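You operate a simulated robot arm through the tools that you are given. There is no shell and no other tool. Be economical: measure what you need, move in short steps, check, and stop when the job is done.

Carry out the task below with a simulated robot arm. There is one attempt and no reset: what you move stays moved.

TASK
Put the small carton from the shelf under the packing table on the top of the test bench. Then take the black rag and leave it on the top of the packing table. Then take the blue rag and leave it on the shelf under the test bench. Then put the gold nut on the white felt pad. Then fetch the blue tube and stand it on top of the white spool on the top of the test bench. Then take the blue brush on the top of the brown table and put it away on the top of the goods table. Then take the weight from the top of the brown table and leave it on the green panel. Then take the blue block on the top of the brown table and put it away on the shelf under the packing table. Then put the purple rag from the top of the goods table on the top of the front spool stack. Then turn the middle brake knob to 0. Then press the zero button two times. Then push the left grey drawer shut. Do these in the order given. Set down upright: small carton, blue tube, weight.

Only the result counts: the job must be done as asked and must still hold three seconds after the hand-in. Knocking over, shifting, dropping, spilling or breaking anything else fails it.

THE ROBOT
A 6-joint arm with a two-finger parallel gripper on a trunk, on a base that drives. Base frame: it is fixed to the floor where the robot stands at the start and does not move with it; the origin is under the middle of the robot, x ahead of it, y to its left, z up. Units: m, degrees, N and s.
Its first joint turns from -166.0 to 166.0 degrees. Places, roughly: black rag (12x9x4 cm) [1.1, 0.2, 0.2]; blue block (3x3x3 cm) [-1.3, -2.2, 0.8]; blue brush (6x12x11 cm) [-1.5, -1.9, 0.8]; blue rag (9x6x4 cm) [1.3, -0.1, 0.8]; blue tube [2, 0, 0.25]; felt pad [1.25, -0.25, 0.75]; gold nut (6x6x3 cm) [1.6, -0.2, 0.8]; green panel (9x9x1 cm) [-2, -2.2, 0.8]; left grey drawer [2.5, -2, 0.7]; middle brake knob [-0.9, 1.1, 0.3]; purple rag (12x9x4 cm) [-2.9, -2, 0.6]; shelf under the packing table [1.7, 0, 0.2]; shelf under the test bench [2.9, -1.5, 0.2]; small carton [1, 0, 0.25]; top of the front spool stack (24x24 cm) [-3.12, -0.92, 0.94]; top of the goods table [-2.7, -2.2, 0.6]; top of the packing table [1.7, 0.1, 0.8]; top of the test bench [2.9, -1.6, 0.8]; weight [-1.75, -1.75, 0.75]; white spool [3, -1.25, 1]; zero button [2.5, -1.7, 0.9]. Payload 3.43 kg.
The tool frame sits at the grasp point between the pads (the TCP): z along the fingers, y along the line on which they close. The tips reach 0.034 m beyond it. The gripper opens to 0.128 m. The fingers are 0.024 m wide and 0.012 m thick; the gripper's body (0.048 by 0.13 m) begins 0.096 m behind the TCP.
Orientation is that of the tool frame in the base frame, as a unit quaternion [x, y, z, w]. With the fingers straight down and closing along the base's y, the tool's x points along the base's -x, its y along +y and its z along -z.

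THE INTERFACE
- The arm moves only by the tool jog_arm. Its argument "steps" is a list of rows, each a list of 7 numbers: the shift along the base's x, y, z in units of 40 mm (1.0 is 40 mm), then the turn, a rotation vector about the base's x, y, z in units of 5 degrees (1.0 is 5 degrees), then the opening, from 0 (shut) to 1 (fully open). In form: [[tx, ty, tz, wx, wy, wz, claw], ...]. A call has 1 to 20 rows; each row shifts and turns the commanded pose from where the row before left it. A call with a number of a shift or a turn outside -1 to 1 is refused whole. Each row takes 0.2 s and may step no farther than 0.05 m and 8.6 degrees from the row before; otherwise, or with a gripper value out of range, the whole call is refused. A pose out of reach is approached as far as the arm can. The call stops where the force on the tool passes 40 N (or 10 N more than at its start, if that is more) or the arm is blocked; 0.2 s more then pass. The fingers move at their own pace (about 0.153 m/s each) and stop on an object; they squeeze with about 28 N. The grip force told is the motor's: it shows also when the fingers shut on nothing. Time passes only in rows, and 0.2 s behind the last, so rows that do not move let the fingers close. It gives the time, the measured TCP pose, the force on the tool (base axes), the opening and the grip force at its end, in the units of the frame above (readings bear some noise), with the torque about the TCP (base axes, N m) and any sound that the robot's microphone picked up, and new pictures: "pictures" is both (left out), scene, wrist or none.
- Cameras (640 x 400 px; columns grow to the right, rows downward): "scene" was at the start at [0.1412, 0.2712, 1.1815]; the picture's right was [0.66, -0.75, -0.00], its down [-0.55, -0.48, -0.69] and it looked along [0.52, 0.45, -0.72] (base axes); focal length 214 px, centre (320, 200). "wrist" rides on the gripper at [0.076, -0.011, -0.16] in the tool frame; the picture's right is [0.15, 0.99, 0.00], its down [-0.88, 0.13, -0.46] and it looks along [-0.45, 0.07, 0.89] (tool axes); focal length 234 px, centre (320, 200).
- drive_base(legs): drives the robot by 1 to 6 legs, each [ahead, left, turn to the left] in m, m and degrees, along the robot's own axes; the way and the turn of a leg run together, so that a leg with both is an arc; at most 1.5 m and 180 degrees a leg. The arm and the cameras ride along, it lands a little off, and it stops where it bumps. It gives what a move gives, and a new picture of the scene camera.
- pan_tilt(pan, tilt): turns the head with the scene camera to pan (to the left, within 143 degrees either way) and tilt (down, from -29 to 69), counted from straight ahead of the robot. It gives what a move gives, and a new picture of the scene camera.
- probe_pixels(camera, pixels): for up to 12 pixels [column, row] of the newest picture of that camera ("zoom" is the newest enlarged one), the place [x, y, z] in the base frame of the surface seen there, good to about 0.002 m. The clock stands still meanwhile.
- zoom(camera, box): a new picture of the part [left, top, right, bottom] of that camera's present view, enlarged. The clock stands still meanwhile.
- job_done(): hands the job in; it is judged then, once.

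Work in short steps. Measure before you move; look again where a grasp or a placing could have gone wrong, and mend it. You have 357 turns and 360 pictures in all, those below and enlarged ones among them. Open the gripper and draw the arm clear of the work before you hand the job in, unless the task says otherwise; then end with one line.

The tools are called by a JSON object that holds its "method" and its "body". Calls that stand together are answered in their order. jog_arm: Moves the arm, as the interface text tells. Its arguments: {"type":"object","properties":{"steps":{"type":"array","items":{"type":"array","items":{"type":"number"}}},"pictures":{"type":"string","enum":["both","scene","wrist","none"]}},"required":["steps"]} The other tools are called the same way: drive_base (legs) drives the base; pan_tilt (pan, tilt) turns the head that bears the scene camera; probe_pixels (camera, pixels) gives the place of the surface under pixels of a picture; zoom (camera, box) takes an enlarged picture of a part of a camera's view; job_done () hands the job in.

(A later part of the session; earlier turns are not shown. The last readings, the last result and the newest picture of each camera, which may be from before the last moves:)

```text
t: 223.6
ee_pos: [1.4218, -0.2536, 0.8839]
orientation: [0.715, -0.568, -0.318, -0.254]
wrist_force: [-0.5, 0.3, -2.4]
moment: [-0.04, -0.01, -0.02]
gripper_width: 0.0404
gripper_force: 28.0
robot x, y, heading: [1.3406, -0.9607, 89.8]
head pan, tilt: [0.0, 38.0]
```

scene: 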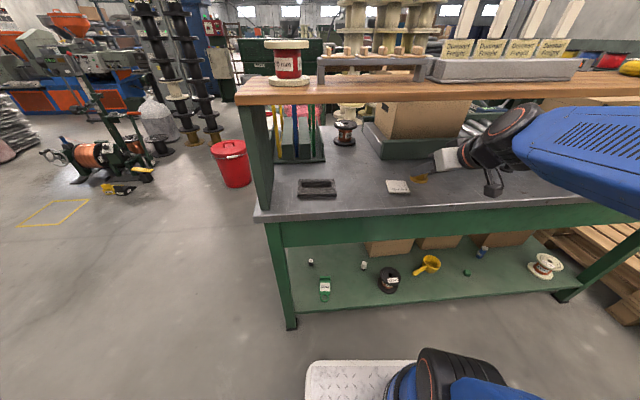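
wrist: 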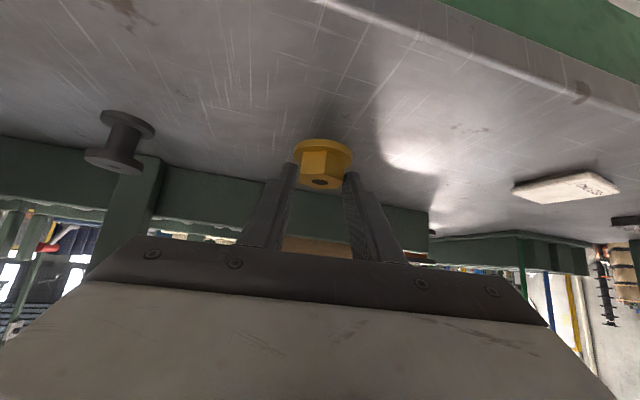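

I move over the pad and lower near it, then look.

{"method": "jog_arm", "body": {"steps": [[-0.7, 0.05, 0, 0, 0, 0, 0.1], [-0.6, 0.05, -0.2, 0, 0, 0, 0.1], [0, 0, -0.3, 0, 0, 0, 0.1]], "pictures": "wrist"}}

{"method": "zoom", "body": {"camera": "scene", "box": [370, 160, 450, 210]}}

```text
t: 224.4
ee_pos: [1.3697, -0.2488, 0.863]
orientation: [0.715, -0.568, -0.319, -0.253]
wrist_force: [-0.7, -0.3, -1.9]
moment: [-0.05, -0.04, 0.02]
gripper_width: 0.0402
gripper_force: 27.8
robot x, y, heading: [1.3389, -0.9589, 90.0]
head pan, tilt: [0.0, 38.0]
```

wrist: 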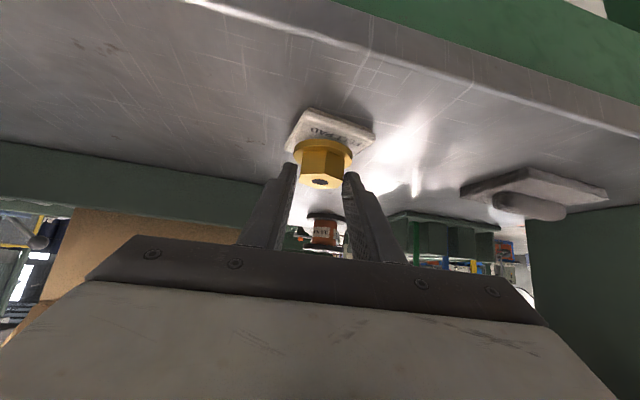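

```text
8.00 times, centred on (410, 185) of scene
```

zoom: 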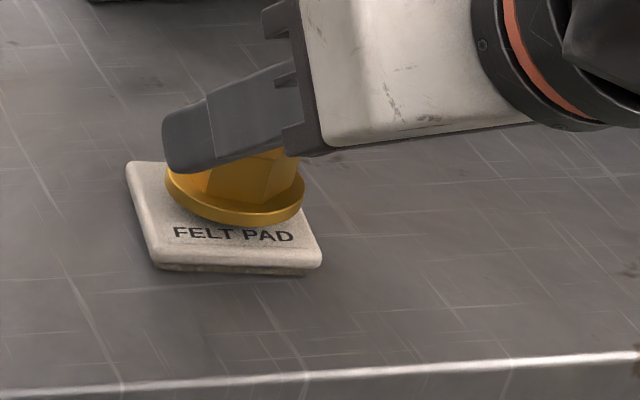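

Nut slightly toward +x; I shift −4 mm and lower to contact.

{"method": "jog_arm", "body": {"steps": [[-0.1, 0, -0.1, 0, 0, 0, 0.1], [0, 0, -0.08, 0, 0, 0, 0.1]], "pictures": "none"}}

```text
t: 225.0
ee_pos: [1.3668, -0.2483, 0.8571]
orientation: [0.715, -0.568, -0.319, -0.254]
wrist_force: [0.2, 0.0, -1.6]
moment: [-0.07, 0.01, 0.01]
gripper_width: 0.0402
gripper_force: 27.9
robot x, y, heading: [1.3392, -0.9569, 90.2]
head pan, tilt: [0.0, 38.0]
```

{"method": "jog_arm", "body": {"steps": [[0, 0, -0.07, 0, 0, 0, 0.1]], "pictures": "none"}}

```text
t: 225.4
ee_pos: [1.3678, -0.2486, 0.856]
orientation: [0.714, -0.569, -0.319, -0.254]
wrist_force: [-0.7, 0.6, 4.8]
moment: [0.06, 0.0, 0.01]
gripper_width: 0.0403
gripper_force: 28.2
robot x, y, heading: [1.3426, -0.9544, 89.9]
head pan, tilt: [0.0, 38.0]
```

Contact. I open and retreat upward/backward along the tool axis.

{"method": "jog_arm", "body": {"steps": [[0, 0, 0, 0, 0, 0, 0.4], [0, 0, 0, 0, 0, 0, 0.48], [0, -0.15, 0.15, 0, 0, 0, 0.48], [0, -0.4, 0.4, 0, 0, 0, 0.48], [0, -0.6, 0.2, 0, 0, 0, 0.48], [0, -0.8, 0, 0, 0, 0, 0.48], [0, -0.8, 0, 0, 0, 0, 0.48]], "pictures": "scene"}}

{"method": "zoom", "body": {"camera": "scene", "box": [370, 160, 450, 210]}}

```text
t: 227.0
ee_pos: [1.3654, -0.3597, 0.8831]
orientation: [0.715, -0.568, -0.319, -0.253]
wrist_force: [-0.2, -0.4, 0.3]
moment: [0.01, 0.02, 0.01]
gripper_width: 0.0616
gripper_force: 0.1
robot x, y, heading: [1.3364, -0.9582, 89.9]
head pan, tilt: [0.0, 38.0]
```

scene: 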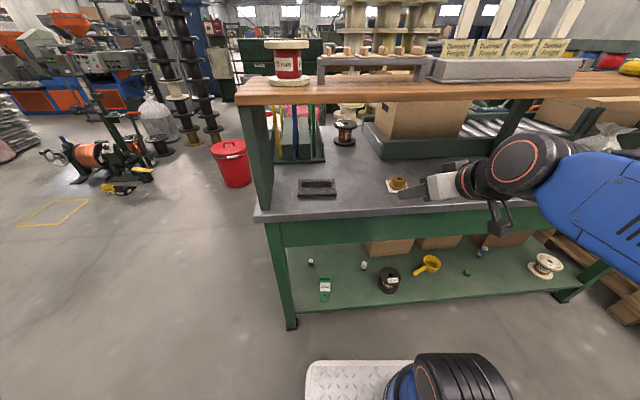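

```text
8.00 times, centred on (410, 185) of scene
```

zoom: 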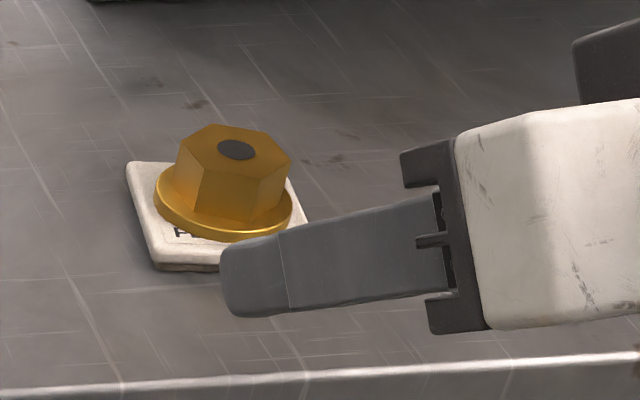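

Nut rests on the felt pad. Next the blue tube on the shelf near (483,252); I zoom and probe it.

{"method": "zoom", "body": {"camera": "scene", "box": [450, 225, 530, 285]}}

{"method": "probe_pixels", "body": {"camera": "scene", "pixels": [[485, 248], [480, 257], [467, 273], [545, 262], [500, 240], [427, 264], [500, 290], [520, 240]]}}

```text
6.67 times, centred on (490, 255) of scene
```

zoom: 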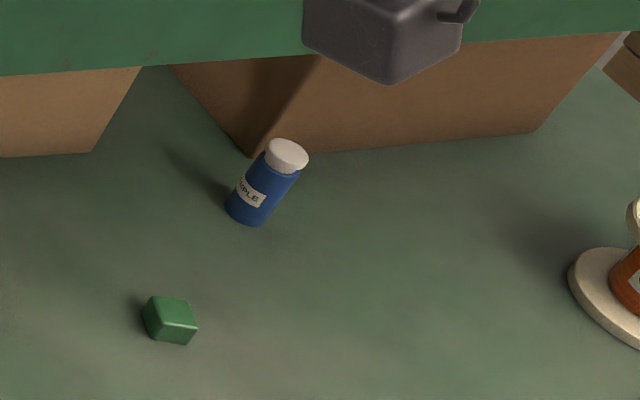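

```text
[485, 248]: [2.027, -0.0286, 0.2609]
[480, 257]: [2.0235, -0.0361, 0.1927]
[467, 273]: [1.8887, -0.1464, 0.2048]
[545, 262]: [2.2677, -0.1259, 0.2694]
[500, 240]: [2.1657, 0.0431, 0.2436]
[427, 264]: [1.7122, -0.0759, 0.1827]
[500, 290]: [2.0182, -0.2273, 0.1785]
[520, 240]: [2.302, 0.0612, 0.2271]
```

The tube stands at (2.027, −0.02), z 0.18–0.265, 0.23 m inside the edge. I turn the base to heading 40° to reach in obliquely.

{"method": "drive_base", "body": {"legs": [[0, 0, -50], [0.06, -0.02, 0]]}}

{"method": "pan_tilt", "body": {"pan": 15, "tilt": 40}}

```text
t: 230.3
ee_pos: [1.8754, -0.5749, 0.8834]
orientation: [-0.404, 0.819, 0.18, 0.365]
wrist_force: [-0.4, 0.4, 0.4]
moment: [0.0, 0.01, -0.01]
gripper_width: 0.0615
gripper_force: 0.2
robot x, y, heading: [1.3957, -0.9341, 39.4]
head pan, tilt: [0.0, 38.0]
```

scene: 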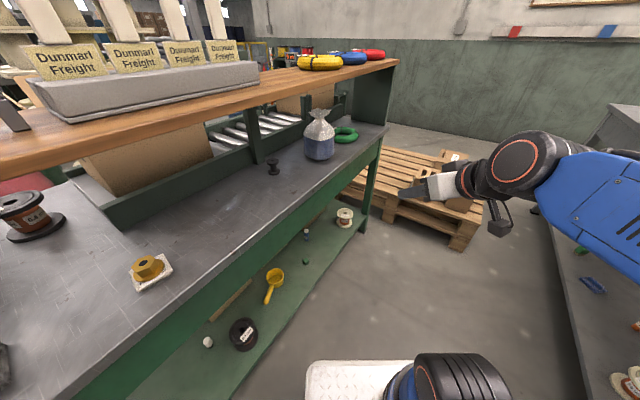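

```text
t: 231.1
ee_pos: [1.8762, -0.5746, 0.8827]
orientation: [-0.404, 0.819, 0.18, 0.365]
wrist_force: [0.8, -0.3, 0.2]
moment: [0.01, 0.05, 0.03]
gripper_width: 0.0614
gripper_force: 0.0
robot x, y, heading: [1.4001, -0.9361, 39.5]
head pan, tilt: [15.0, 40.0]
```

scene: 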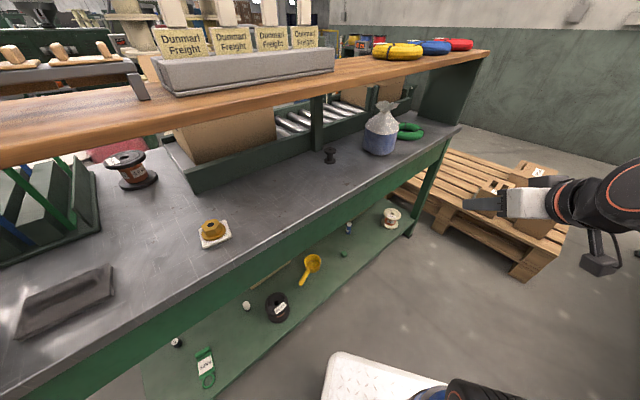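

For the low reach the arm needs more distance; I shift the base 0.3 m back along the corridor (west).

{"method": "drive_base", "body": {"legs": [[-0.23, 0.19, 0]]}}

{"method": "jog_arm", "body": {"steps": [[0.8, 0.3, -0.8, 0, 0, 0.8, 0.5], [0.8, 0.3, -0.8, 0, 0, 0.8, 0.5], [0.8, 0.3, -0.8, 0, 0, 0.8, 0.5], [0.5, 0.1, -0.9, 0, 0, 0, 0.5], [0.5, 0, -0.9, 0, 0, 0, 0.5], [0.5, 0, -0.9, 0, 0, 0, 0.5], [0, 0, -0.9, 0, 0, 0, 0.5], [0, 0, -0.9, 0, 0, 0, 0.5], [0, 0, -0.9, 0, 0, 0, 0.5]]}}

```text
t: 233.1
ee_pos: [1.5775, -0.5739, 0.8829]
orientation: [-0.402, 0.819, 0.18, 0.366]
wrist_force: [-0.5, 0.4, -0.1]
moment: [0.02, 0.03, -0.02]
gripper_width: 0.0612
gripper_force: 0.0
robot x, y, heading: [1.0998, -0.9306, 39.4]
head pan, tilt: [15.0, 40.0]
```

scene: 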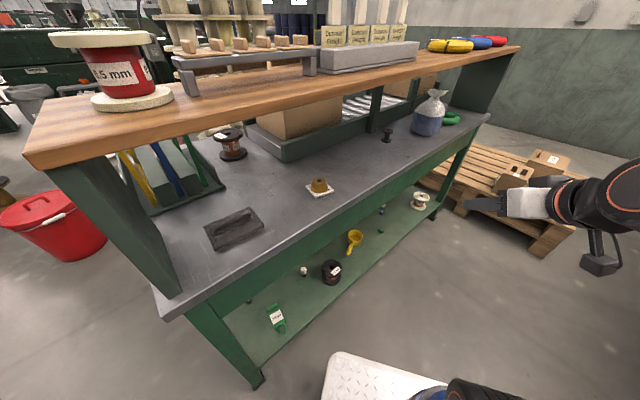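

```text
t: 235.1
ee_pos: [1.7724, -0.5193, 0.5959]
orientation: [-0.488, 0.772, 0.218, 0.344]
wrist_force: [-0.6, -0.1, 1.1]
moment: [-0.01, 0.01, -0.04]
gripper_width: 0.0642
gripper_force: 0.1
out of reach, approached as far as the arm can: row 7, 8, 9
robot x, y, heading: [1.1008, -0.932, 39.6]
head pan, tilt: [15.0, 40.0]
```

scene: 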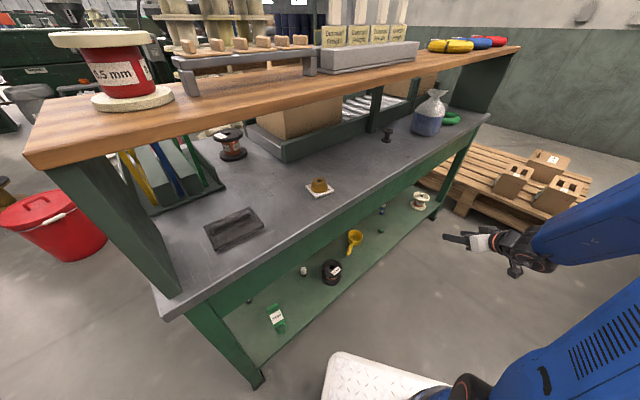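
wrist: 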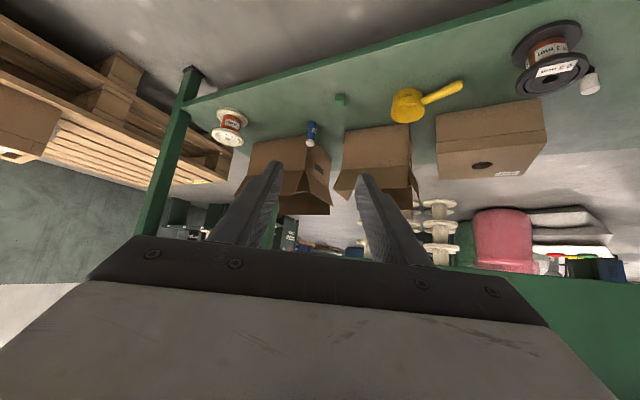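

I extend further outward along heading and lower.

{"method": "jog_arm", "body": {"steps": [[0.8, 0.5, -0.2, 0, 0, 0, 0.5], [0.8, 0.5, -0.3, 0, 0, 0, 0.5], [0.8, 0.5, -0.3, 0, 0, 0, 0.5], [0.6, 0.5, -0.6, 0, 0, 0, 0.5], [0.3, 0.5, -0.8, 0, 0, 0, 0.5], [0.3, 0.5, -0.8, 0, 0, 0, 0.5]]}}

```text
t: 236.5
ee_pos: [1.9204, -0.4026, 0.4773]
orientation: [-0.488, 0.772, 0.218, 0.345]
wrist_force: [0.2, 1.0, 1.0]
moment: [-0.04, 0.04, 0.04]
gripper_width: 0.0641
gripper_force: 0.0
robot x, y, heading: [1.1002, -0.9306, 39.6]
head pan, tilt: [15.0, 40.0]
```

scene: 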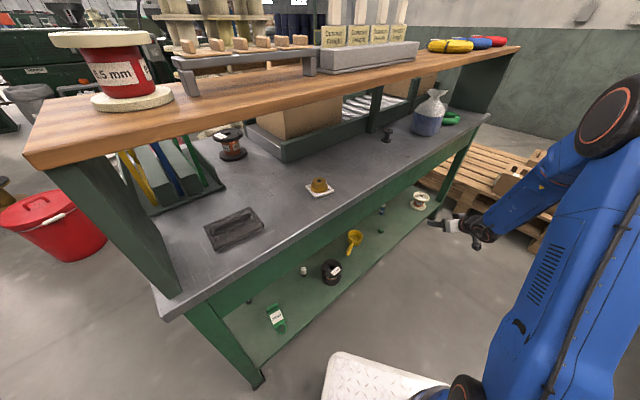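
wrist: 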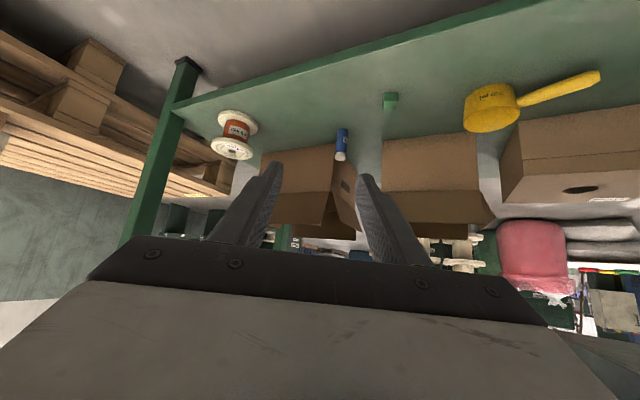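

I zoom on the tube from the wrist camera and probe it.

{"method": "zoom", "body": {"camera": "wrist", "box": [310, 115, 374, 175]}}

```text
6.67 times, centred on (342, 145) of wrist
```

zoom: 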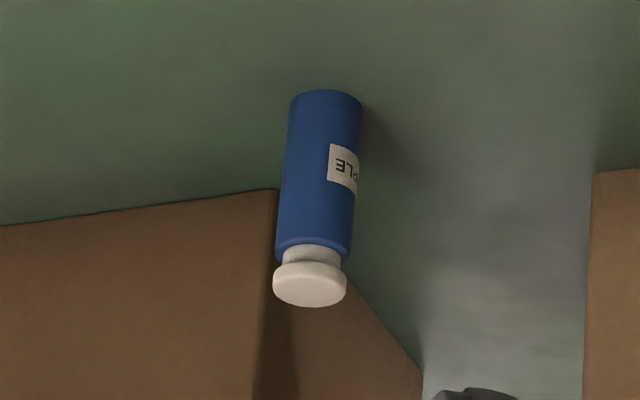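

{"method": "probe_pixels", "body": {"camera": "zoom", "pixels": [[325, 100], [292, 130], [358, 135], [320, 170], [316, 230], [310, 290], [281, 230], [349, 235], [275, 192], [320, 92], [150, 260]]}}

```text
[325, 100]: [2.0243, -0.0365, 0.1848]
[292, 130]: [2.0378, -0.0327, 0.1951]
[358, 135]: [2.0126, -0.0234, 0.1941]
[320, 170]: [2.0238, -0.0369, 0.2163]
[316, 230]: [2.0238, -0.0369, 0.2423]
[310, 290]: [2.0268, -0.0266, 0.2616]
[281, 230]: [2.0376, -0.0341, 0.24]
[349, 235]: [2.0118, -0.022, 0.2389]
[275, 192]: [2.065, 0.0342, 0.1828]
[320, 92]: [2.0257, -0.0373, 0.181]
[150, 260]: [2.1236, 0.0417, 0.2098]
```

Tube centre ≈ (2.027, −0.026), diameter 28 mm. I flatten the pitch to ~27° while advancing and lowering.

{"method": "jog_arm", "body": {"steps": [[0.3, 0.8, -0.7, 0.9, -0.43, 0, 0.5], [0.3, 0.8, -0.7, 0.9, -0.43, 0, 0.5], [0.3, 0.8, -0.7, 0.9, -0.43, 0, 0.5], [0.25, 0.8, -0.8, 0, 0, 0, 0.5], [0.2, 0.8, -0.8, 0, 0, 0, 0.5]]}}

```text
t: 237.7
ee_pos: [1.9744, -0.2408, 0.3276]
orientation: [-0.454, 0.72, 0.28, 0.443]
wrist_force: [0.6, -0.3, -0.1]
moment: [-0.05, 0.02, 0.0]
gripper_width: 0.0642
gripper_force: 0.1
robot x, y, heading: [1.0996, -0.9303, 39.8]
head pan, tilt: [15.0, 40.0]
```

scene: 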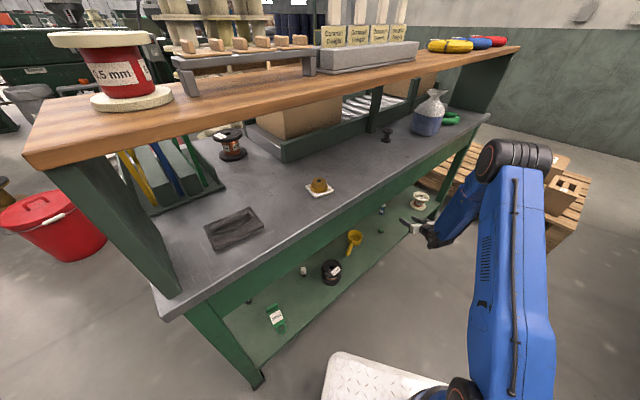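
wrist: 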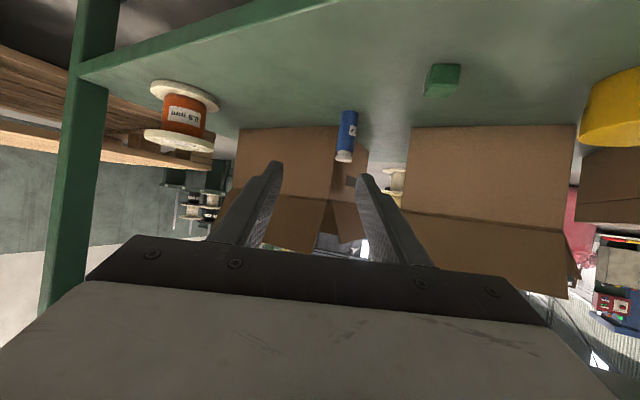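

Good. I move onto the approach line at (1.955, −0.185, 0.25).

{"method": "jog_arm", "body": {"steps": [[-0.25, 0.7, -0.9, 0, 0, 0, 0.5], [-0.25, 0.7, -0.9, 0, 0, 0, 0.5]], "pictures": "wrist"}}

{"method": "zoom", "body": {"camera": "wrist", "box": [220, 80, 460, 230]}}

```text
t: 238.3
ee_pos: [1.9604, -0.1822, 0.2579]
orientation: [-0.453, 0.722, 0.285, 0.438]
wrist_force: [0.5, -0.2, 0.1]
moment: [-0.02, 0.0, 0.0]
gripper_width: 0.0639
gripper_force: 0.1
out of reach, approached as far as the arm can: row 2
robot x, y, heading: [1.1005, -0.9325, 39.7]
head pan, tilt: [15.0, 40.0]
```

wrist: 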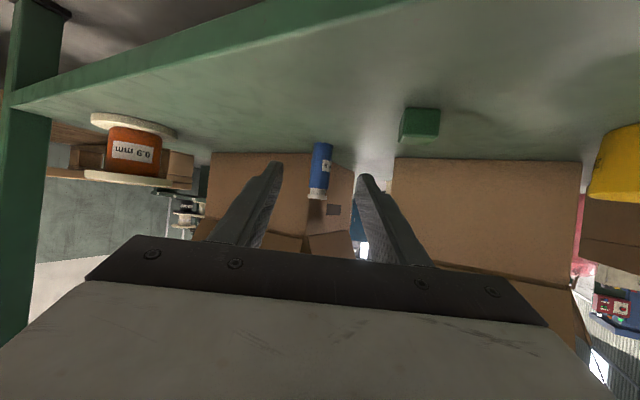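

```text
2.67 times, centred on (340, 155) of wrist
```

zoom: 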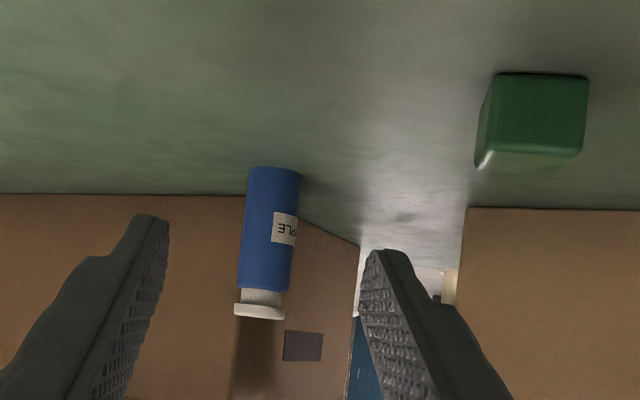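

I advance along the heading toward the tube.

{"method": "jog_arm", "body": {"steps": [[0.35, 0.8, -0.2, 0, 0, 0, 0.5], [0.35, 0.8, -0.3, 0, 0, 0, 0.5]], "pictures": "wrist"}}

{"method": "zoom", "body": {"camera": "wrist", "box": [220, 80, 460, 230]}}

```text
t: 238.9
ee_pos: [1.9881, -0.1163, 0.2379]
orientation: [-0.454, 0.722, 0.279, 0.442]
wrist_force: [0.7, 0.0, -0.2]
moment: [-0.05, 0.01, 0.03]
gripper_width: 0.064
gripper_force: 0.0
robot x, y, heading: [1.0978, -0.9327, 39.5]
head pan, tilt: [15.0, 40.0]
```

wrist: 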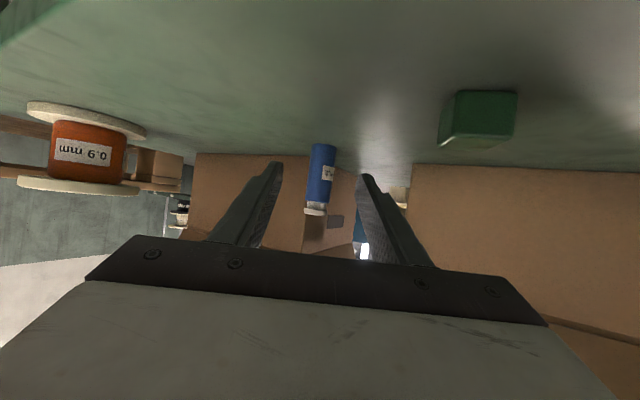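

```text
2.67 times, centred on (340, 155) of wrist
```

zoom: 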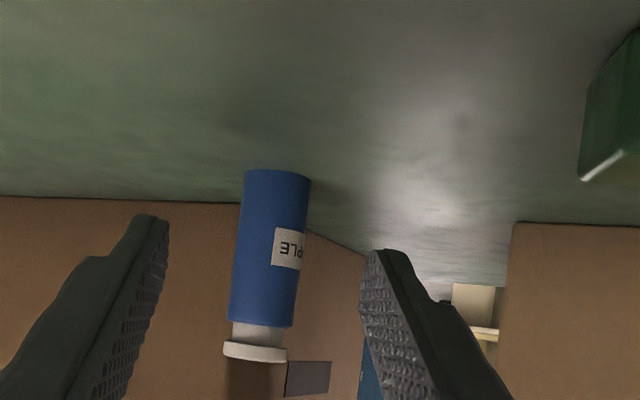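

Tube is between the fingers' paths. I advance the final 88 mm.

{"method": "jog_arm", "body": {"steps": [[0.3, 0.7, -0.2, 0, 0, 0, 0.5], [0.3, 0.7, -0.15, 0, 0, 0, 0.5], [0.28, 0.63, -0.15, 0, 0, 0, 0.5]], "pictures": "wrist"}}

{"method": "zoom", "body": {"camera": "wrist", "box": [220, 80, 460, 230]}}

```text
t: 239.7
ee_pos: [2.0229, -0.0337, 0.2194]
orientation: [-0.454, 0.721, 0.279, 0.443]
wrist_force: [0.3, 0.2, -1.0]
moment: [0.0, 0.02, 0.02]
gripper_width: 0.064
gripper_force: 0.1
robot x, y, heading: [1.0978, -0.9302, 39.8]
head pan, tilt: [15.0, 40.0]
```

wrist: 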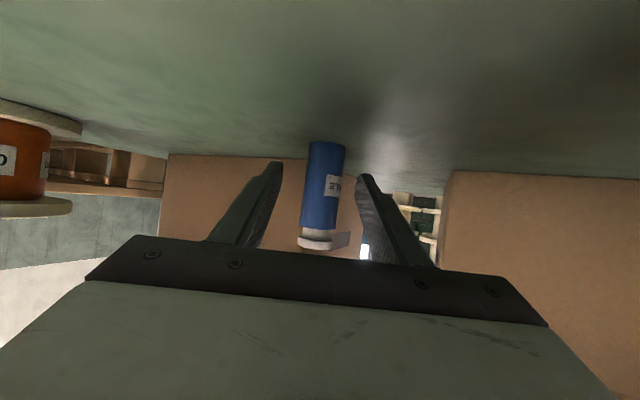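

```text
2.67 times, centred on (340, 155) of wrist
```

zoom: 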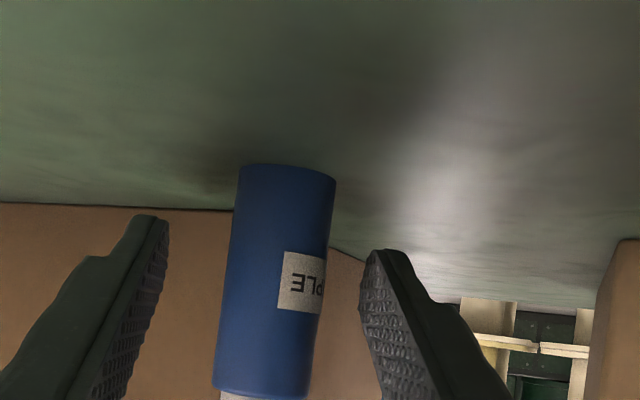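

Tube sits between the pads. I close.

{"method": "jog_arm", "body": {"steps": [[0, 0, 0, 0, 0, 0, 0.3], [0, 0, 0, 0, 0, 0, 0.1], [0, 0, 0, 0, 0, 0, 0.1], [0, 0, 0, 0, 0, 0, 0.1]], "pictures": "wrist"}}

```text
t: 240.7
ee_pos: [2.0233, -0.0342, 0.2188]
orientation: [-0.454, 0.721, 0.279, 0.442]
wrist_force: [-0.5, 0.2, 0.6]
moment: [0.01, 0.0, 0.02]
gripper_width: 0.0285
gripper_force: 28.4
robot x, y, heading: [1.0976, -0.9353, 39.8]
head pan, tilt: [15.0, 40.0]
```

wrist: 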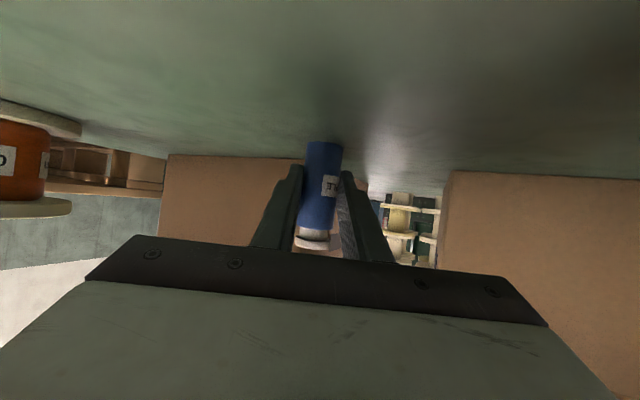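

Gripped (28.5 mm). I lift and back out along the approach line.

{"method": "jog_arm", "body": {"steps": [[0, 0, 0.3, 0, 0, 0, 0.1], [0, 0, 0.7, 0, 0, 0, 0.1], [-0.35, -0.8, 0.3, 0, 0, 0, 0.1], [-0.35, -0.8, 0.3, 0, 0, 0, 0.1], [-0.35, -0.8, 0.3, 0, 0, 0, 0.1], [-0.1, -0.8, 0.4, 0, 0, 0, 0.1], [0, -0.8, 0.6, 0, 0, 0, 0.1], [0, -0.8, 0.6, 0, 0, 0, 0.1], [0, -0.8, 0.6, 0, 0, 0, 0.1], [0, -0.8, 0.6, 0, 0, 0, 0.1]]}}

```text
t: 242.9
ee_pos: [1.9739, -0.2892, 0.4083]
orientation: [-0.455, 0.72, 0.281, 0.442]
wrist_force: [0.3, 0.0, -1.0]
moment: [-0.01, -0.01, 0.0]
gripper_width: 0.0262
gripper_force: 28.2
robot x, y, heading: [1.0997, -0.9336, 39.5]
head pan, tilt: [15.0, 40.0]
```

scene: 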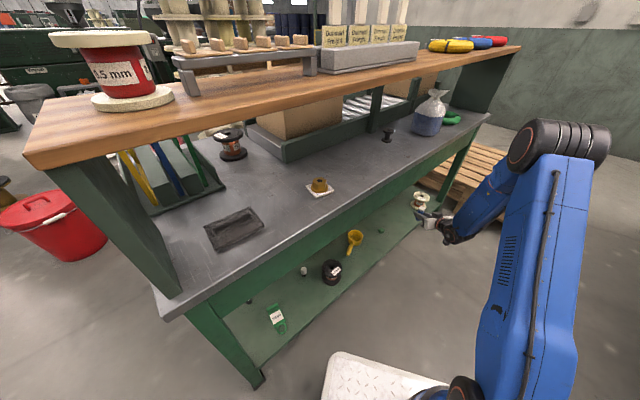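
wrist: 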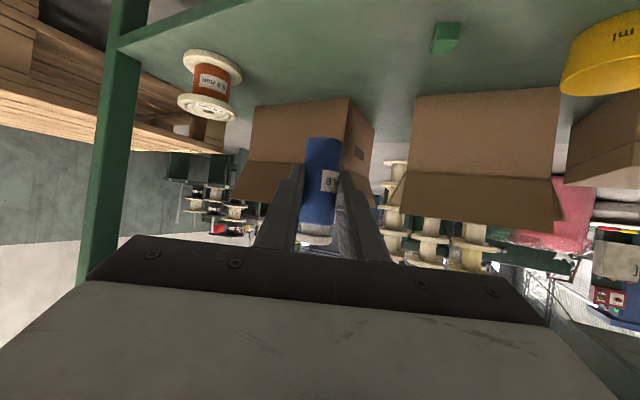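

Width fell to 26 mm; I zoom to check the tube in the grip.

{"method": "zoom", "body": {"camera": "wrist", "box": [240, 110, 400, 270]}}

```text
2.50 times, centred on (320, 190) of wrist
```

zoom: 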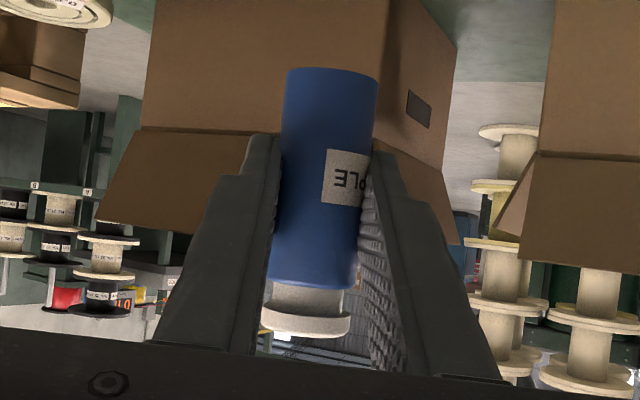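

{"method": "jog_arm", "body": {"steps": [[0, 0, 0, 0, 0, 0, 0.1], [0, 0, 0, 0, 0, 0, 0.1]], "pictures": "none"}}

{"method": "probe_pixels", "body": {"camera": "wrist", "pixels": [[322, 142], [318, 160], [316, 190], [314, 220], [305, 180], [340, 180], [312, 240]]}}

```text
t: 243.5
ee_pos: [1.976, -0.2899, 0.4081]
orientation: [-0.455, 0.721, 0.28, 0.442]
wrist_force: [-0.5, 0.1, 0.5]
moment: [0.0, -0.01, -0.01]
gripper_width: 0.0289
gripper_force: 27.8
robot x, y, heading: [1.0983, -0.9305, 39.6]
head pan, tilt: [15.0, 40.0]
```

```text
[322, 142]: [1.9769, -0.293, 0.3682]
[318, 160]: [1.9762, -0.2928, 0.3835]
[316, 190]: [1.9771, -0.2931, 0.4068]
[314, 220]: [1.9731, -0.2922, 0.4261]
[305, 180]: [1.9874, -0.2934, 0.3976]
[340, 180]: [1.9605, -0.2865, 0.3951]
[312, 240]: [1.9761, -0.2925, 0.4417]
```

Reading is 28.9 mm again; tube is upright, bottom 40 mm below TCP. I retract into the corridor and raise.

{"method": "jog_arm", "body": {"steps": [[-0.2, -0.9, 0.2, 0, 0, 0, 0.1], [-0.2, -0.9, 0.2, 0, 0, 0, 0.1], [-0.2, -0.9, 0.2, 0, 0, 0, 0.1], [-0.2, -0.9, 0.2, 0, 0, 0, 0.1], [-0.2, -0.7, 0.5, 0, 0, 0, 0.1], [-0.2, -0.3, 0.9, 0, 0, 0, 0.1], [-0.2, -0.3, 0.9, 0, 0, 0, 0.1], [-0.2, -0.3, 0.9, 0, 0, 0, 0.1], [-0.2, -0.3, 0.9, 0, 0, 0, 0.1], [0, 0, 0.9, 0, 0, 0, 0.1], [0, 0, 0.9, 0, 0, 0, 0.1], [0, 0, 0.9, 0, 0, 0, 0.1], [0, 0, 0.9, 0, 0, 0, 0.1], [0, 0, 0.9, 0, 0, 0, 0.1], [0, 0, 0.9, 0, 0, 0, 0.1], [0, 0, 0.9, 0, 0, 0, 0.1]]}}

```text
t: 246.9
ee_pos: [1.904, -0.5104, 0.8536]
orientation: [-0.455, 0.72, 0.28, 0.443]
wrist_force: [0.8, -0.2, -0.5]
moment: [-0.02, -0.03, -0.03]
gripper_width: 0.0288
gripper_force: 27.7
robot x, y, heading: [1.0993, -0.9319, 39.2]
head pan, tilt: [15.0, 40.0]
```

scene: 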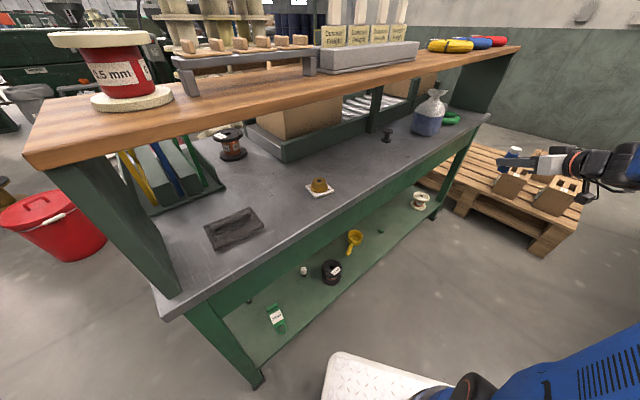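
wrist: 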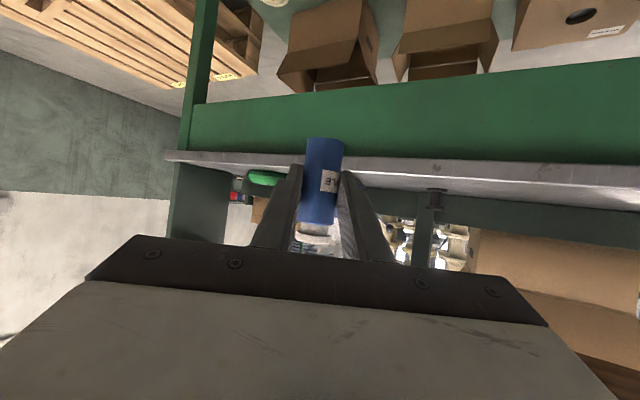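

I raise 0.2 m more, then turn to heading 0 and drive toward the bench.

{"method": "jog_arm", "body": {"steps": [[0, 0, 0.9, 0, 0, 0, 0.1], [0, 0, 0.9, 0, 0, 0, 0.1], [0, 0, 0.9, 0, 0, 0, 0.1], [0, 0, 0.9, 0, 0, 0, 0.1], [0, 0, 0.9, 0, 0, 0, 0.1], [0, 0, 0.9, 0, 0, 0, 0.1]], "pictures": "none"}}

{"method": "drive_base", "body": {"legs": [[0, 0, -39], [0.62, 0.07, 0]]}}

{"method": "pan_tilt", "body": {"pan": -10, "tilt": 25}}

```text
t: 248.3
ee_pos: [1.9013, -0.5132, 1.0701]
orientation: [-0.454, 0.721, 0.279, 0.442]
wrist_force: [-0.2, 0.3, -1.7]
moment: [0.0, 0.01, 0.04]
gripper_width: 0.0287
gripper_force: 28.1
robot x, y, heading: [1.1007, -0.9332, 39.4]
head pan, tilt: [15.0, 40.0]
```

```text
t: 253.6
ee_pos: [2.6008, -1.0601, 1.0686]
orientation: [-0.181, 0.833, 0.112, 0.511]
wrist_force: [0.3, -0.1, -1.0]
moment: [0.0, -0.01, 0.06]
gripper_width: 0.0288
gripper_force: 28.1
robot x, y, heading: [1.7147, -0.8661, -0.4]
head pan, tilt: [15.0, 40.0]
```

scene: 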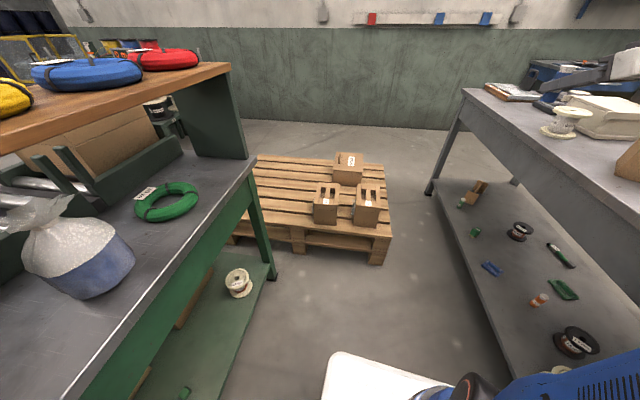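

```text
t: 254.5
ee_pos: [2.6011, -1.059, 1.0706]
orientation: [-0.181, 0.833, 0.112, 0.511]
wrist_force: [0.0, -0.2, -1.1]
moment: [-0.01, 0.01, 0.02]
gripper_width: 0.029
gripper_force: 28.2
robot x, y, heading: [1.7138, -0.8677, -0.5]
head pan, tilt: [-10.0, 25.0]
```

scene: 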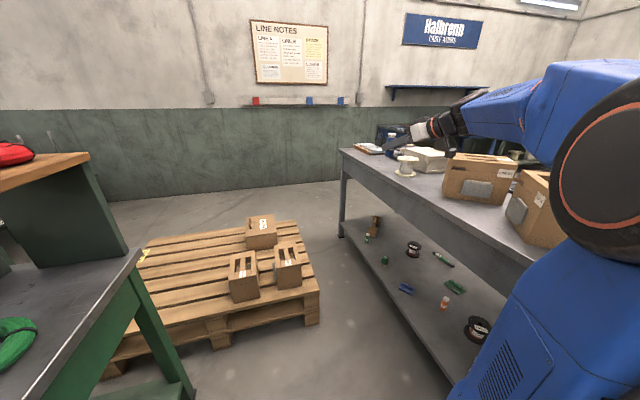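

I zoom on the spool and measure its top.

{"method": "zoom", "body": {"camera": "scene", "box": [380, 130, 460, 190]}}

```text
6.67 times, centred on (420, 160) of scene
```

zoom: 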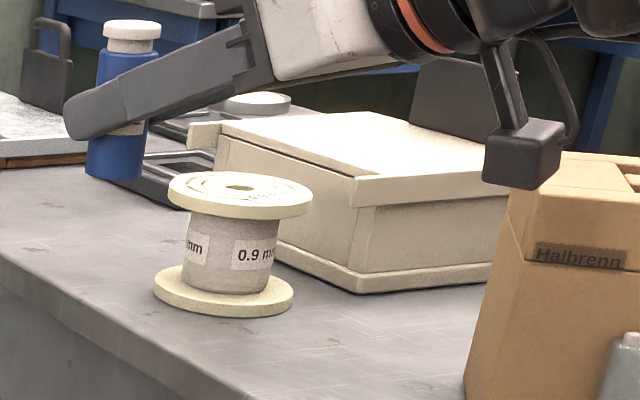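

{"method": "probe_pixels", "body": {"camera": "zoom", "pixels": [[240, 187], [172, 190], [308, 197], [245, 174], [237, 208], [215, 195], [275, 197], [238, 183], [205, 182], [262, 205], [225, 300], [380, 165]]}}

```text
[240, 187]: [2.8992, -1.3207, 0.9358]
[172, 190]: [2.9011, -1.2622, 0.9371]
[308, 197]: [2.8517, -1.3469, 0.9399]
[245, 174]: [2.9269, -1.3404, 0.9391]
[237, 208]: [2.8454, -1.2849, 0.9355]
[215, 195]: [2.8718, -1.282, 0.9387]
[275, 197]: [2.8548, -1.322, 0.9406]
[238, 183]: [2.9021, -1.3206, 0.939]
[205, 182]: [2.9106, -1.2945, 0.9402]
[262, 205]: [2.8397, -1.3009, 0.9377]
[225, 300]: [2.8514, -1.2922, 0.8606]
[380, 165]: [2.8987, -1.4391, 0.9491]
```

The spool top is at z≈0.939, centre roughly (2.885, −1.31). I turn the tool to heading −45° and approach above to view it with the wrist camera.

{"method": "jog_arm", "body": {"steps": [[0, 0, 0.2, 0, 0, -1, 0.1], [0, 0, 0.2, 0, 0, -1, 0.1], [0, 0, 0.2, 0, 0, -1, 0.1], [0, 0, 0, 0, 0, -1, 0.1], [0, 0, 0, 0, 0, -1, 0.1], [0.2, 0, 0, 0, 0, -1, 0.1], [0.2, 0, 0, 0, 0, -1, 0.1], [0.3, -0.2, 0, 0, 0, -1, 0.1], [0.3, -0.2, 0, 0, 0, -1, 0.1], [0.3, -0.2, 0, 0, 0, -1, 0.1], [0.4, -0.3, 0, 0, 0, -1, 0.1], [0.4, -0.3, 0, 0, 0, -1, 0.1], [0.4, -0.3, 0, 0, 0, -1, 0.1], [0.4, -0.3, 0, 0, 0, -1, 0.1]]}}

```text
t: 257.5
ee_pos: [2.7158, -1.1319, 1.0942]
orientation: [0.329, 0.786, -0.202, 0.484]
wrist_force: [-0.6, 0.5, 0.3]
moment: [0.06, 0.06, 0.02]
gripper_width: 0.0287
gripper_force: 28.5
robot x, y, heading: [1.7199, -0.8663, -0.5]
head pan, tilt: [-10.0, 25.0]
```

scene: 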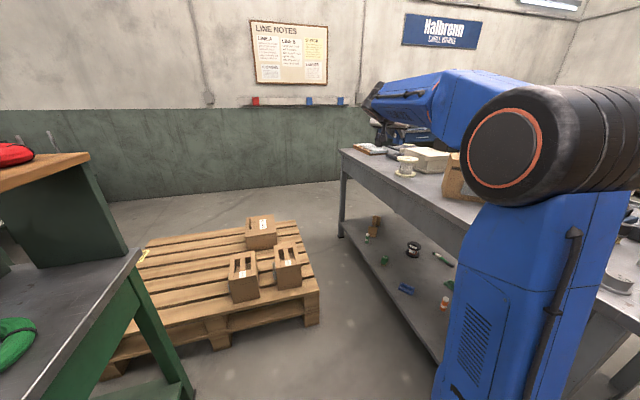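
wrist: 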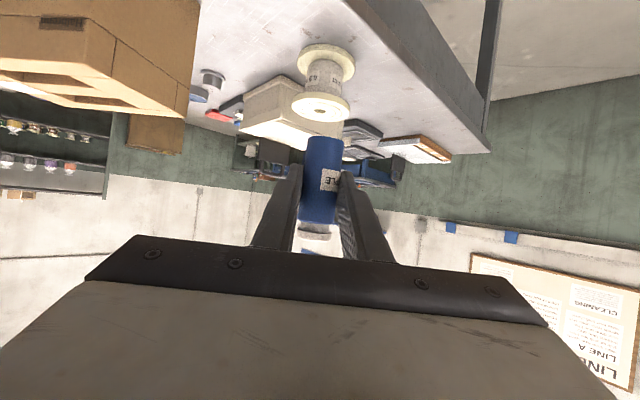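

I probe the spool top from the wrist view.

{"method": "zoom", "body": {"camera": "wrist", "box": [280, 80, 360, 140]}}

```text
6.67 times, centred on (320, 110) of wrist
```

zoom: 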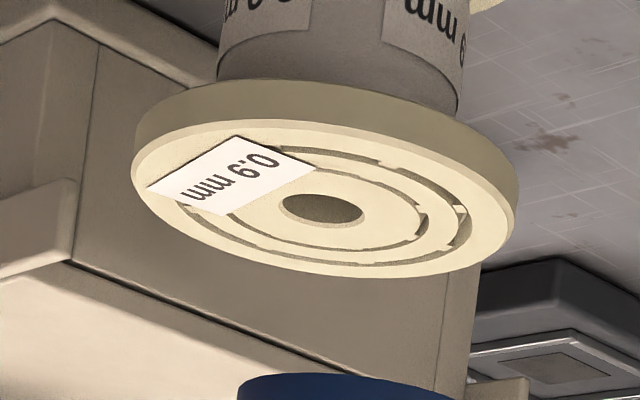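

{"method": "probe_pixels", "body": {"camera": "zoom", "pixels": [[322, 208], [282, 207], [363, 210], [140, 165], [510, 225], [320, 130], [330, 273], [322, 192], [322, 225], [400, 200], [245, 205], [320, 250]]}}

```text
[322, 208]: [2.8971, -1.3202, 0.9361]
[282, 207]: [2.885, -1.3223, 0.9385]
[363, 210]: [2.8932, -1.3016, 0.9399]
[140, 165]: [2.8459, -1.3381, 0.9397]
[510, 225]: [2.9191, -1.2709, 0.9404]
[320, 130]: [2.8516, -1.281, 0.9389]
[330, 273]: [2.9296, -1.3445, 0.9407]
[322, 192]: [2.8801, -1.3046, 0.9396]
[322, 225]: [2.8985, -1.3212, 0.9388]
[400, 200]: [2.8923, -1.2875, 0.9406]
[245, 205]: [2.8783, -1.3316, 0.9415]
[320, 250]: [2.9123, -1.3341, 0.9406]
```

Centre of spool hole (2.889, −1.313), hole ≈23 mm; I'll set the tube on the solid ring at (2.869, −1.293). I move to just above it.

{"method": "jog_arm", "body": {"steps": [[0.72, -0.76, -0.2, 0, 0, 0, 0.1], [0.72, -0.76, -0.3, 0, 0, 0, 0.1], [0.72, -0.76, -0.4, 0, 0, 0, 0.1], [0.72, -0.76, -0.5, 0, 0, 0, 0.1], [0.72, -0.76, -0.6, 0, 0, 0, 0.1]]}}

{"method": "zoom", "body": {"camera": "wrist", "box": [260, 90, 380, 240]}}

```text
t: 258.7
ee_pos: [2.8593, -1.2836, 1.0153]
orientation: [0.33, 0.786, -0.202, 0.483]
wrist_force: [0.0, -0.3, 0.5]
moment: [0.12, 0.04, 0.03]
gripper_width: 0.0291
gripper_force: 28.3
robot x, y, heading: [1.7175, -0.8665, -0.7]
head pan, tilt: [-10.0, 25.0]
```

scene: 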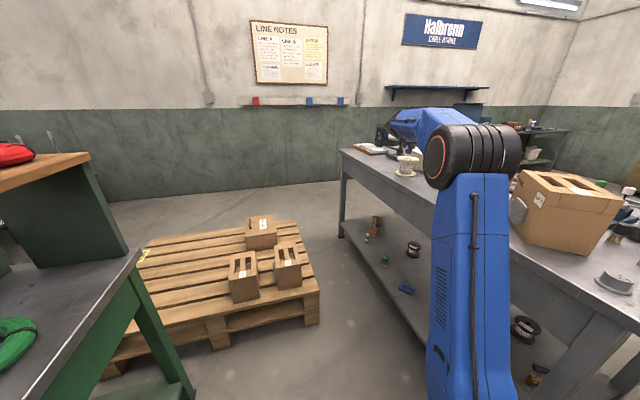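
wrist: 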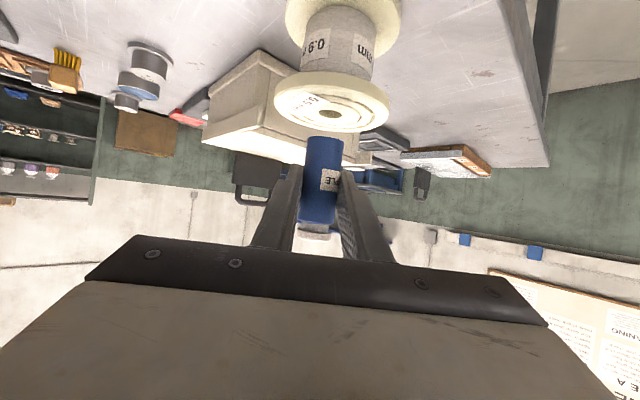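

```text
2.67 times, centred on (320, 165) of wrist
```

zoom: 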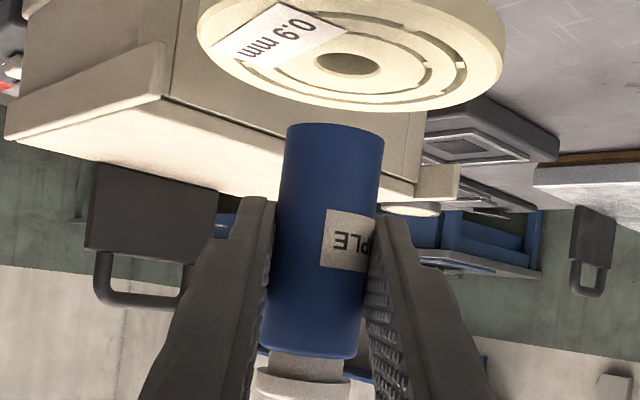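

I verify the tube's position by probes before lowering.

{"method": "probe_pixels", "body": {"camera": "zoom", "pixels": [[333, 132], [287, 190], [378, 190], [345, 65], [318, 65], [378, 65], [330, 170]]}}

```text
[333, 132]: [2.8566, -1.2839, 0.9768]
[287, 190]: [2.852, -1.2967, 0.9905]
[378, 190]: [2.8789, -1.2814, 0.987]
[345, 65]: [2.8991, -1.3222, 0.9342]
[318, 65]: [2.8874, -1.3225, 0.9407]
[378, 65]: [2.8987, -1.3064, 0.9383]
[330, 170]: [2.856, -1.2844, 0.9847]
```

Tube centre (2.866, −1.292); I shift 8 mm toward the hub and lower.

{"method": "jog_arm", "body": {"steps": [[0.15, -0.15, -0.4, 0, 0, 0, 0.1], [0, 0, -0.3, 0, 0, 0, 0.1]], "pictures": "none"}}

{"method": "jog_arm", "body": {"steps": [[0, 0, -0.1, 0, 0, 0, 0.1]], "pictures": "wrist"}}

```text
t: 259.3
ee_pos: [2.8655, -1.2914, 0.9858]
orientation: [0.33, 0.786, -0.202, 0.482]
wrist_force: [-0.5, 0.0, -0.6]
moment: [0.0, -0.03, 0.01]
gripper_width: 0.0286
gripper_force: 28.6
robot x, y, heading: [1.7201, -0.8672, -0.5]
head pan, tilt: [-10.0, 25.0]
```

```text
t: 259.7
ee_pos: [2.8666, -1.2902, 0.9833]
orientation: [0.329, 0.786, -0.202, 0.484]
wrist_force: [1.1, -3.9, 9.1]
moment: [-0.33, -0.19, -0.06]
gripper_width: 0.0289
gripper_force: 27.8
robot x, y, heading: [1.7132, -0.8631, -0.5]
head pan, tilt: [-10.0, 25.0]
```

wrist: 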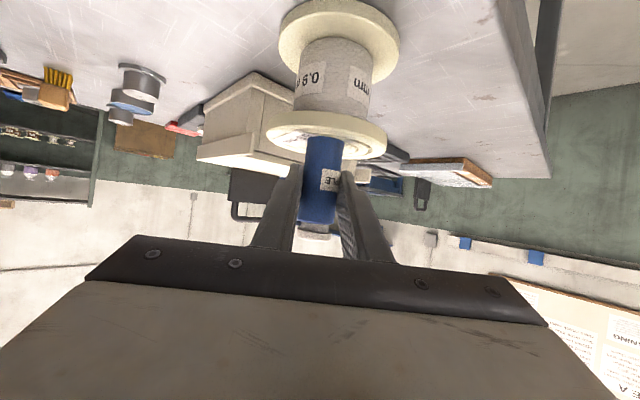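

Contact at 9 N. I open and back away horizontally along the tool heading.

{"method": "jog_arm", "body": {"steps": [[0, 0, 0.02, 0, 0, 0, 0.25], [0, 0, 0, 0, 0, 0, 0.45], [0, 0, 0, 0, 0, 0, 0.5], [-0.3, 0.3, 0.05, 0, 0, 0, 0.5], [-0.6, 0.6, 0.05, 0, 0, 0, 0.5], [-0.8, 0.8, 0.1, 0, 0, 0, 0.5], [-0.8, 0.8, 0.3, 0, 0, 0, 0.5]]}}

{"method": "zoom", "body": {"camera": "scene", "box": [370, 110, 450, 190]}}

```text
t: 261.3
ee_pos: [2.7667, -1.1887, 1.0043]
orientation: [0.33, 0.786, -0.204, 0.482]
wrist_force: [0.2, 0.2, -1.3]
moment: [-0.02, -0.03, 0.0]
gripper_width: 0.0637
gripper_force: 0.1
robot x, y, heading: [1.7165, -0.8645, -0.4]
head pan, tilt: [-10.0, 25.0]
```

scene: 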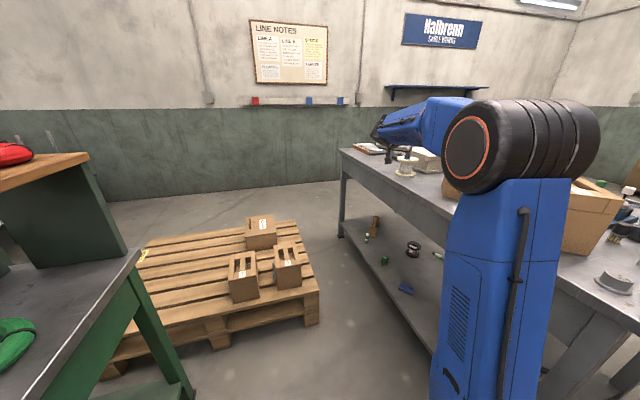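
wrist: 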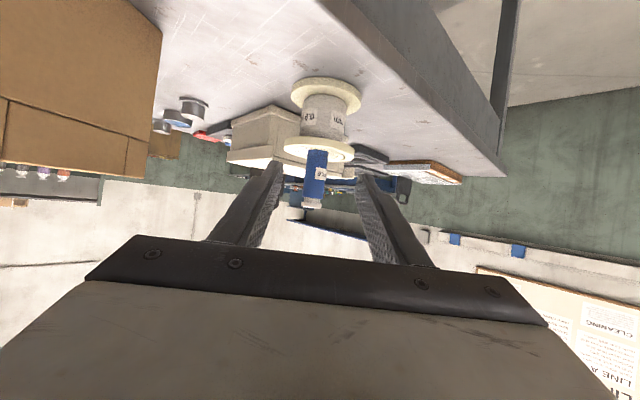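

```text
5.00 times, centred on (410, 150) of scene
```

zoom: 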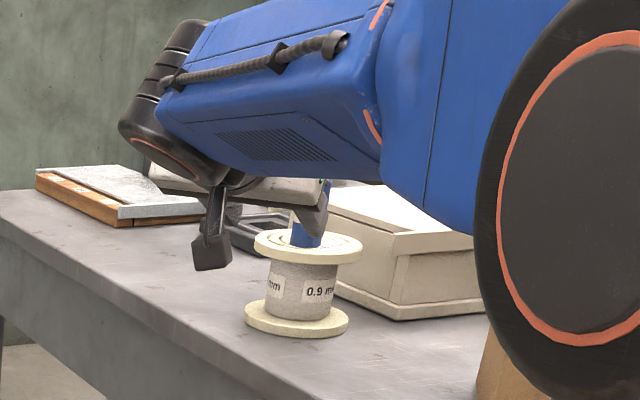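

The tube stands on the spool. Next the brown table far behind; I fold the arm and back out of the corridor.

{"method": "jog_arm", "body": {"steps": [[-0.6, 0.5, 0.6, 0, 0, 0.8, 0.5], [-0.6, 0.5, 0.6, 0, 0, 0.8, 0.5], [-0.6, 0.5, 0.6, 0, 0, 0.8, 0.5], [-0.8, 0.3, 0.3, 0, 0, 0.8, 0.5], [-0.8, 0.3, 0, 0, 0, 0.8, 0.5], [-0.8, 0.3, 0, 0, 0, 0.8, 0.5], [-0.8, 0.2, 0, 0, 0, 0.8, 0.5], [-0.8, 0, 0, 0, 0.7, 0.8, 0.5], [-0.8, 0, 0, 0, 0.7, 0.8, 0.5], [-0.8, 0, 0, 0, 0.7, 0.8, 0.5], [-0.8, 0, 0, 0, 0.7, 0.8, 0.5], [-0.8, 0, 0, 0, 0.7, 0, 0.5]], "pictures": "none"}}

{"method": "drive_base", "body": {"legs": [[-1.3, -0.04, 0], [-1.2, 0, 0]]}}

{"method": "pan_tilt", "body": {"pan": -125, "tilt": 22}}

```text
t: 263.9
ee_pos: [2.4065, -1.085, 1.0839]
orientation: [0.0, 0.921, -0.022, 0.388]
wrist_force: [0.4, 0.4, 0.0]
moment: [0.01, -0.01, -0.01]
gripper_width: 0.064
gripper_force: 0.2
robot x, y, heading: [1.7137, -0.8665, -0.4]
head pan, tilt: [-10.0, 25.0]
```

```text
t: 275.9
ee_pos: [-0.0583, -1.0927, 1.0857]
orientation: [0.011, 0.921, -0.026, 0.389]
wrist_force: [-0.9, -0.8, 0.6]
moment: [-0.02, -0.05, 0.01]
gripper_width: 0.064
gripper_force: 0.0
robot x, y, heading: [-0.7426, -0.8628, -1.6]
head pan, tilt: [-10.0, 25.0]
```

scene: 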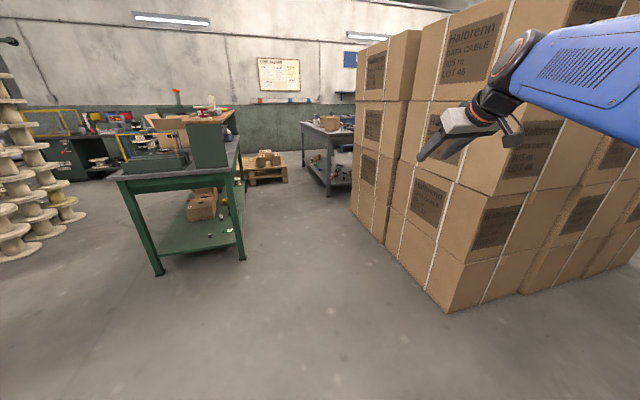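

```text
t: 277.9
ee_pos: [-0.0579, -1.093, 1.0844]
orientation: [0.01, 0.921, -0.026, 0.389]
wrist_force: [0.4, 0.6, 0.2]
moment: [-0.02, 0.0, -0.01]
gripper_width: 0.0641
gripper_force: 0.1
robot x, y, heading: [-0.7401, -0.8606, -1.7]
head pan, tilt: [-125.0, 22.0]
```

scene: 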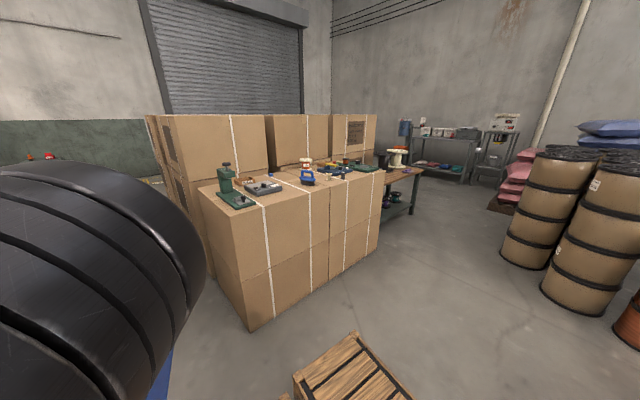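

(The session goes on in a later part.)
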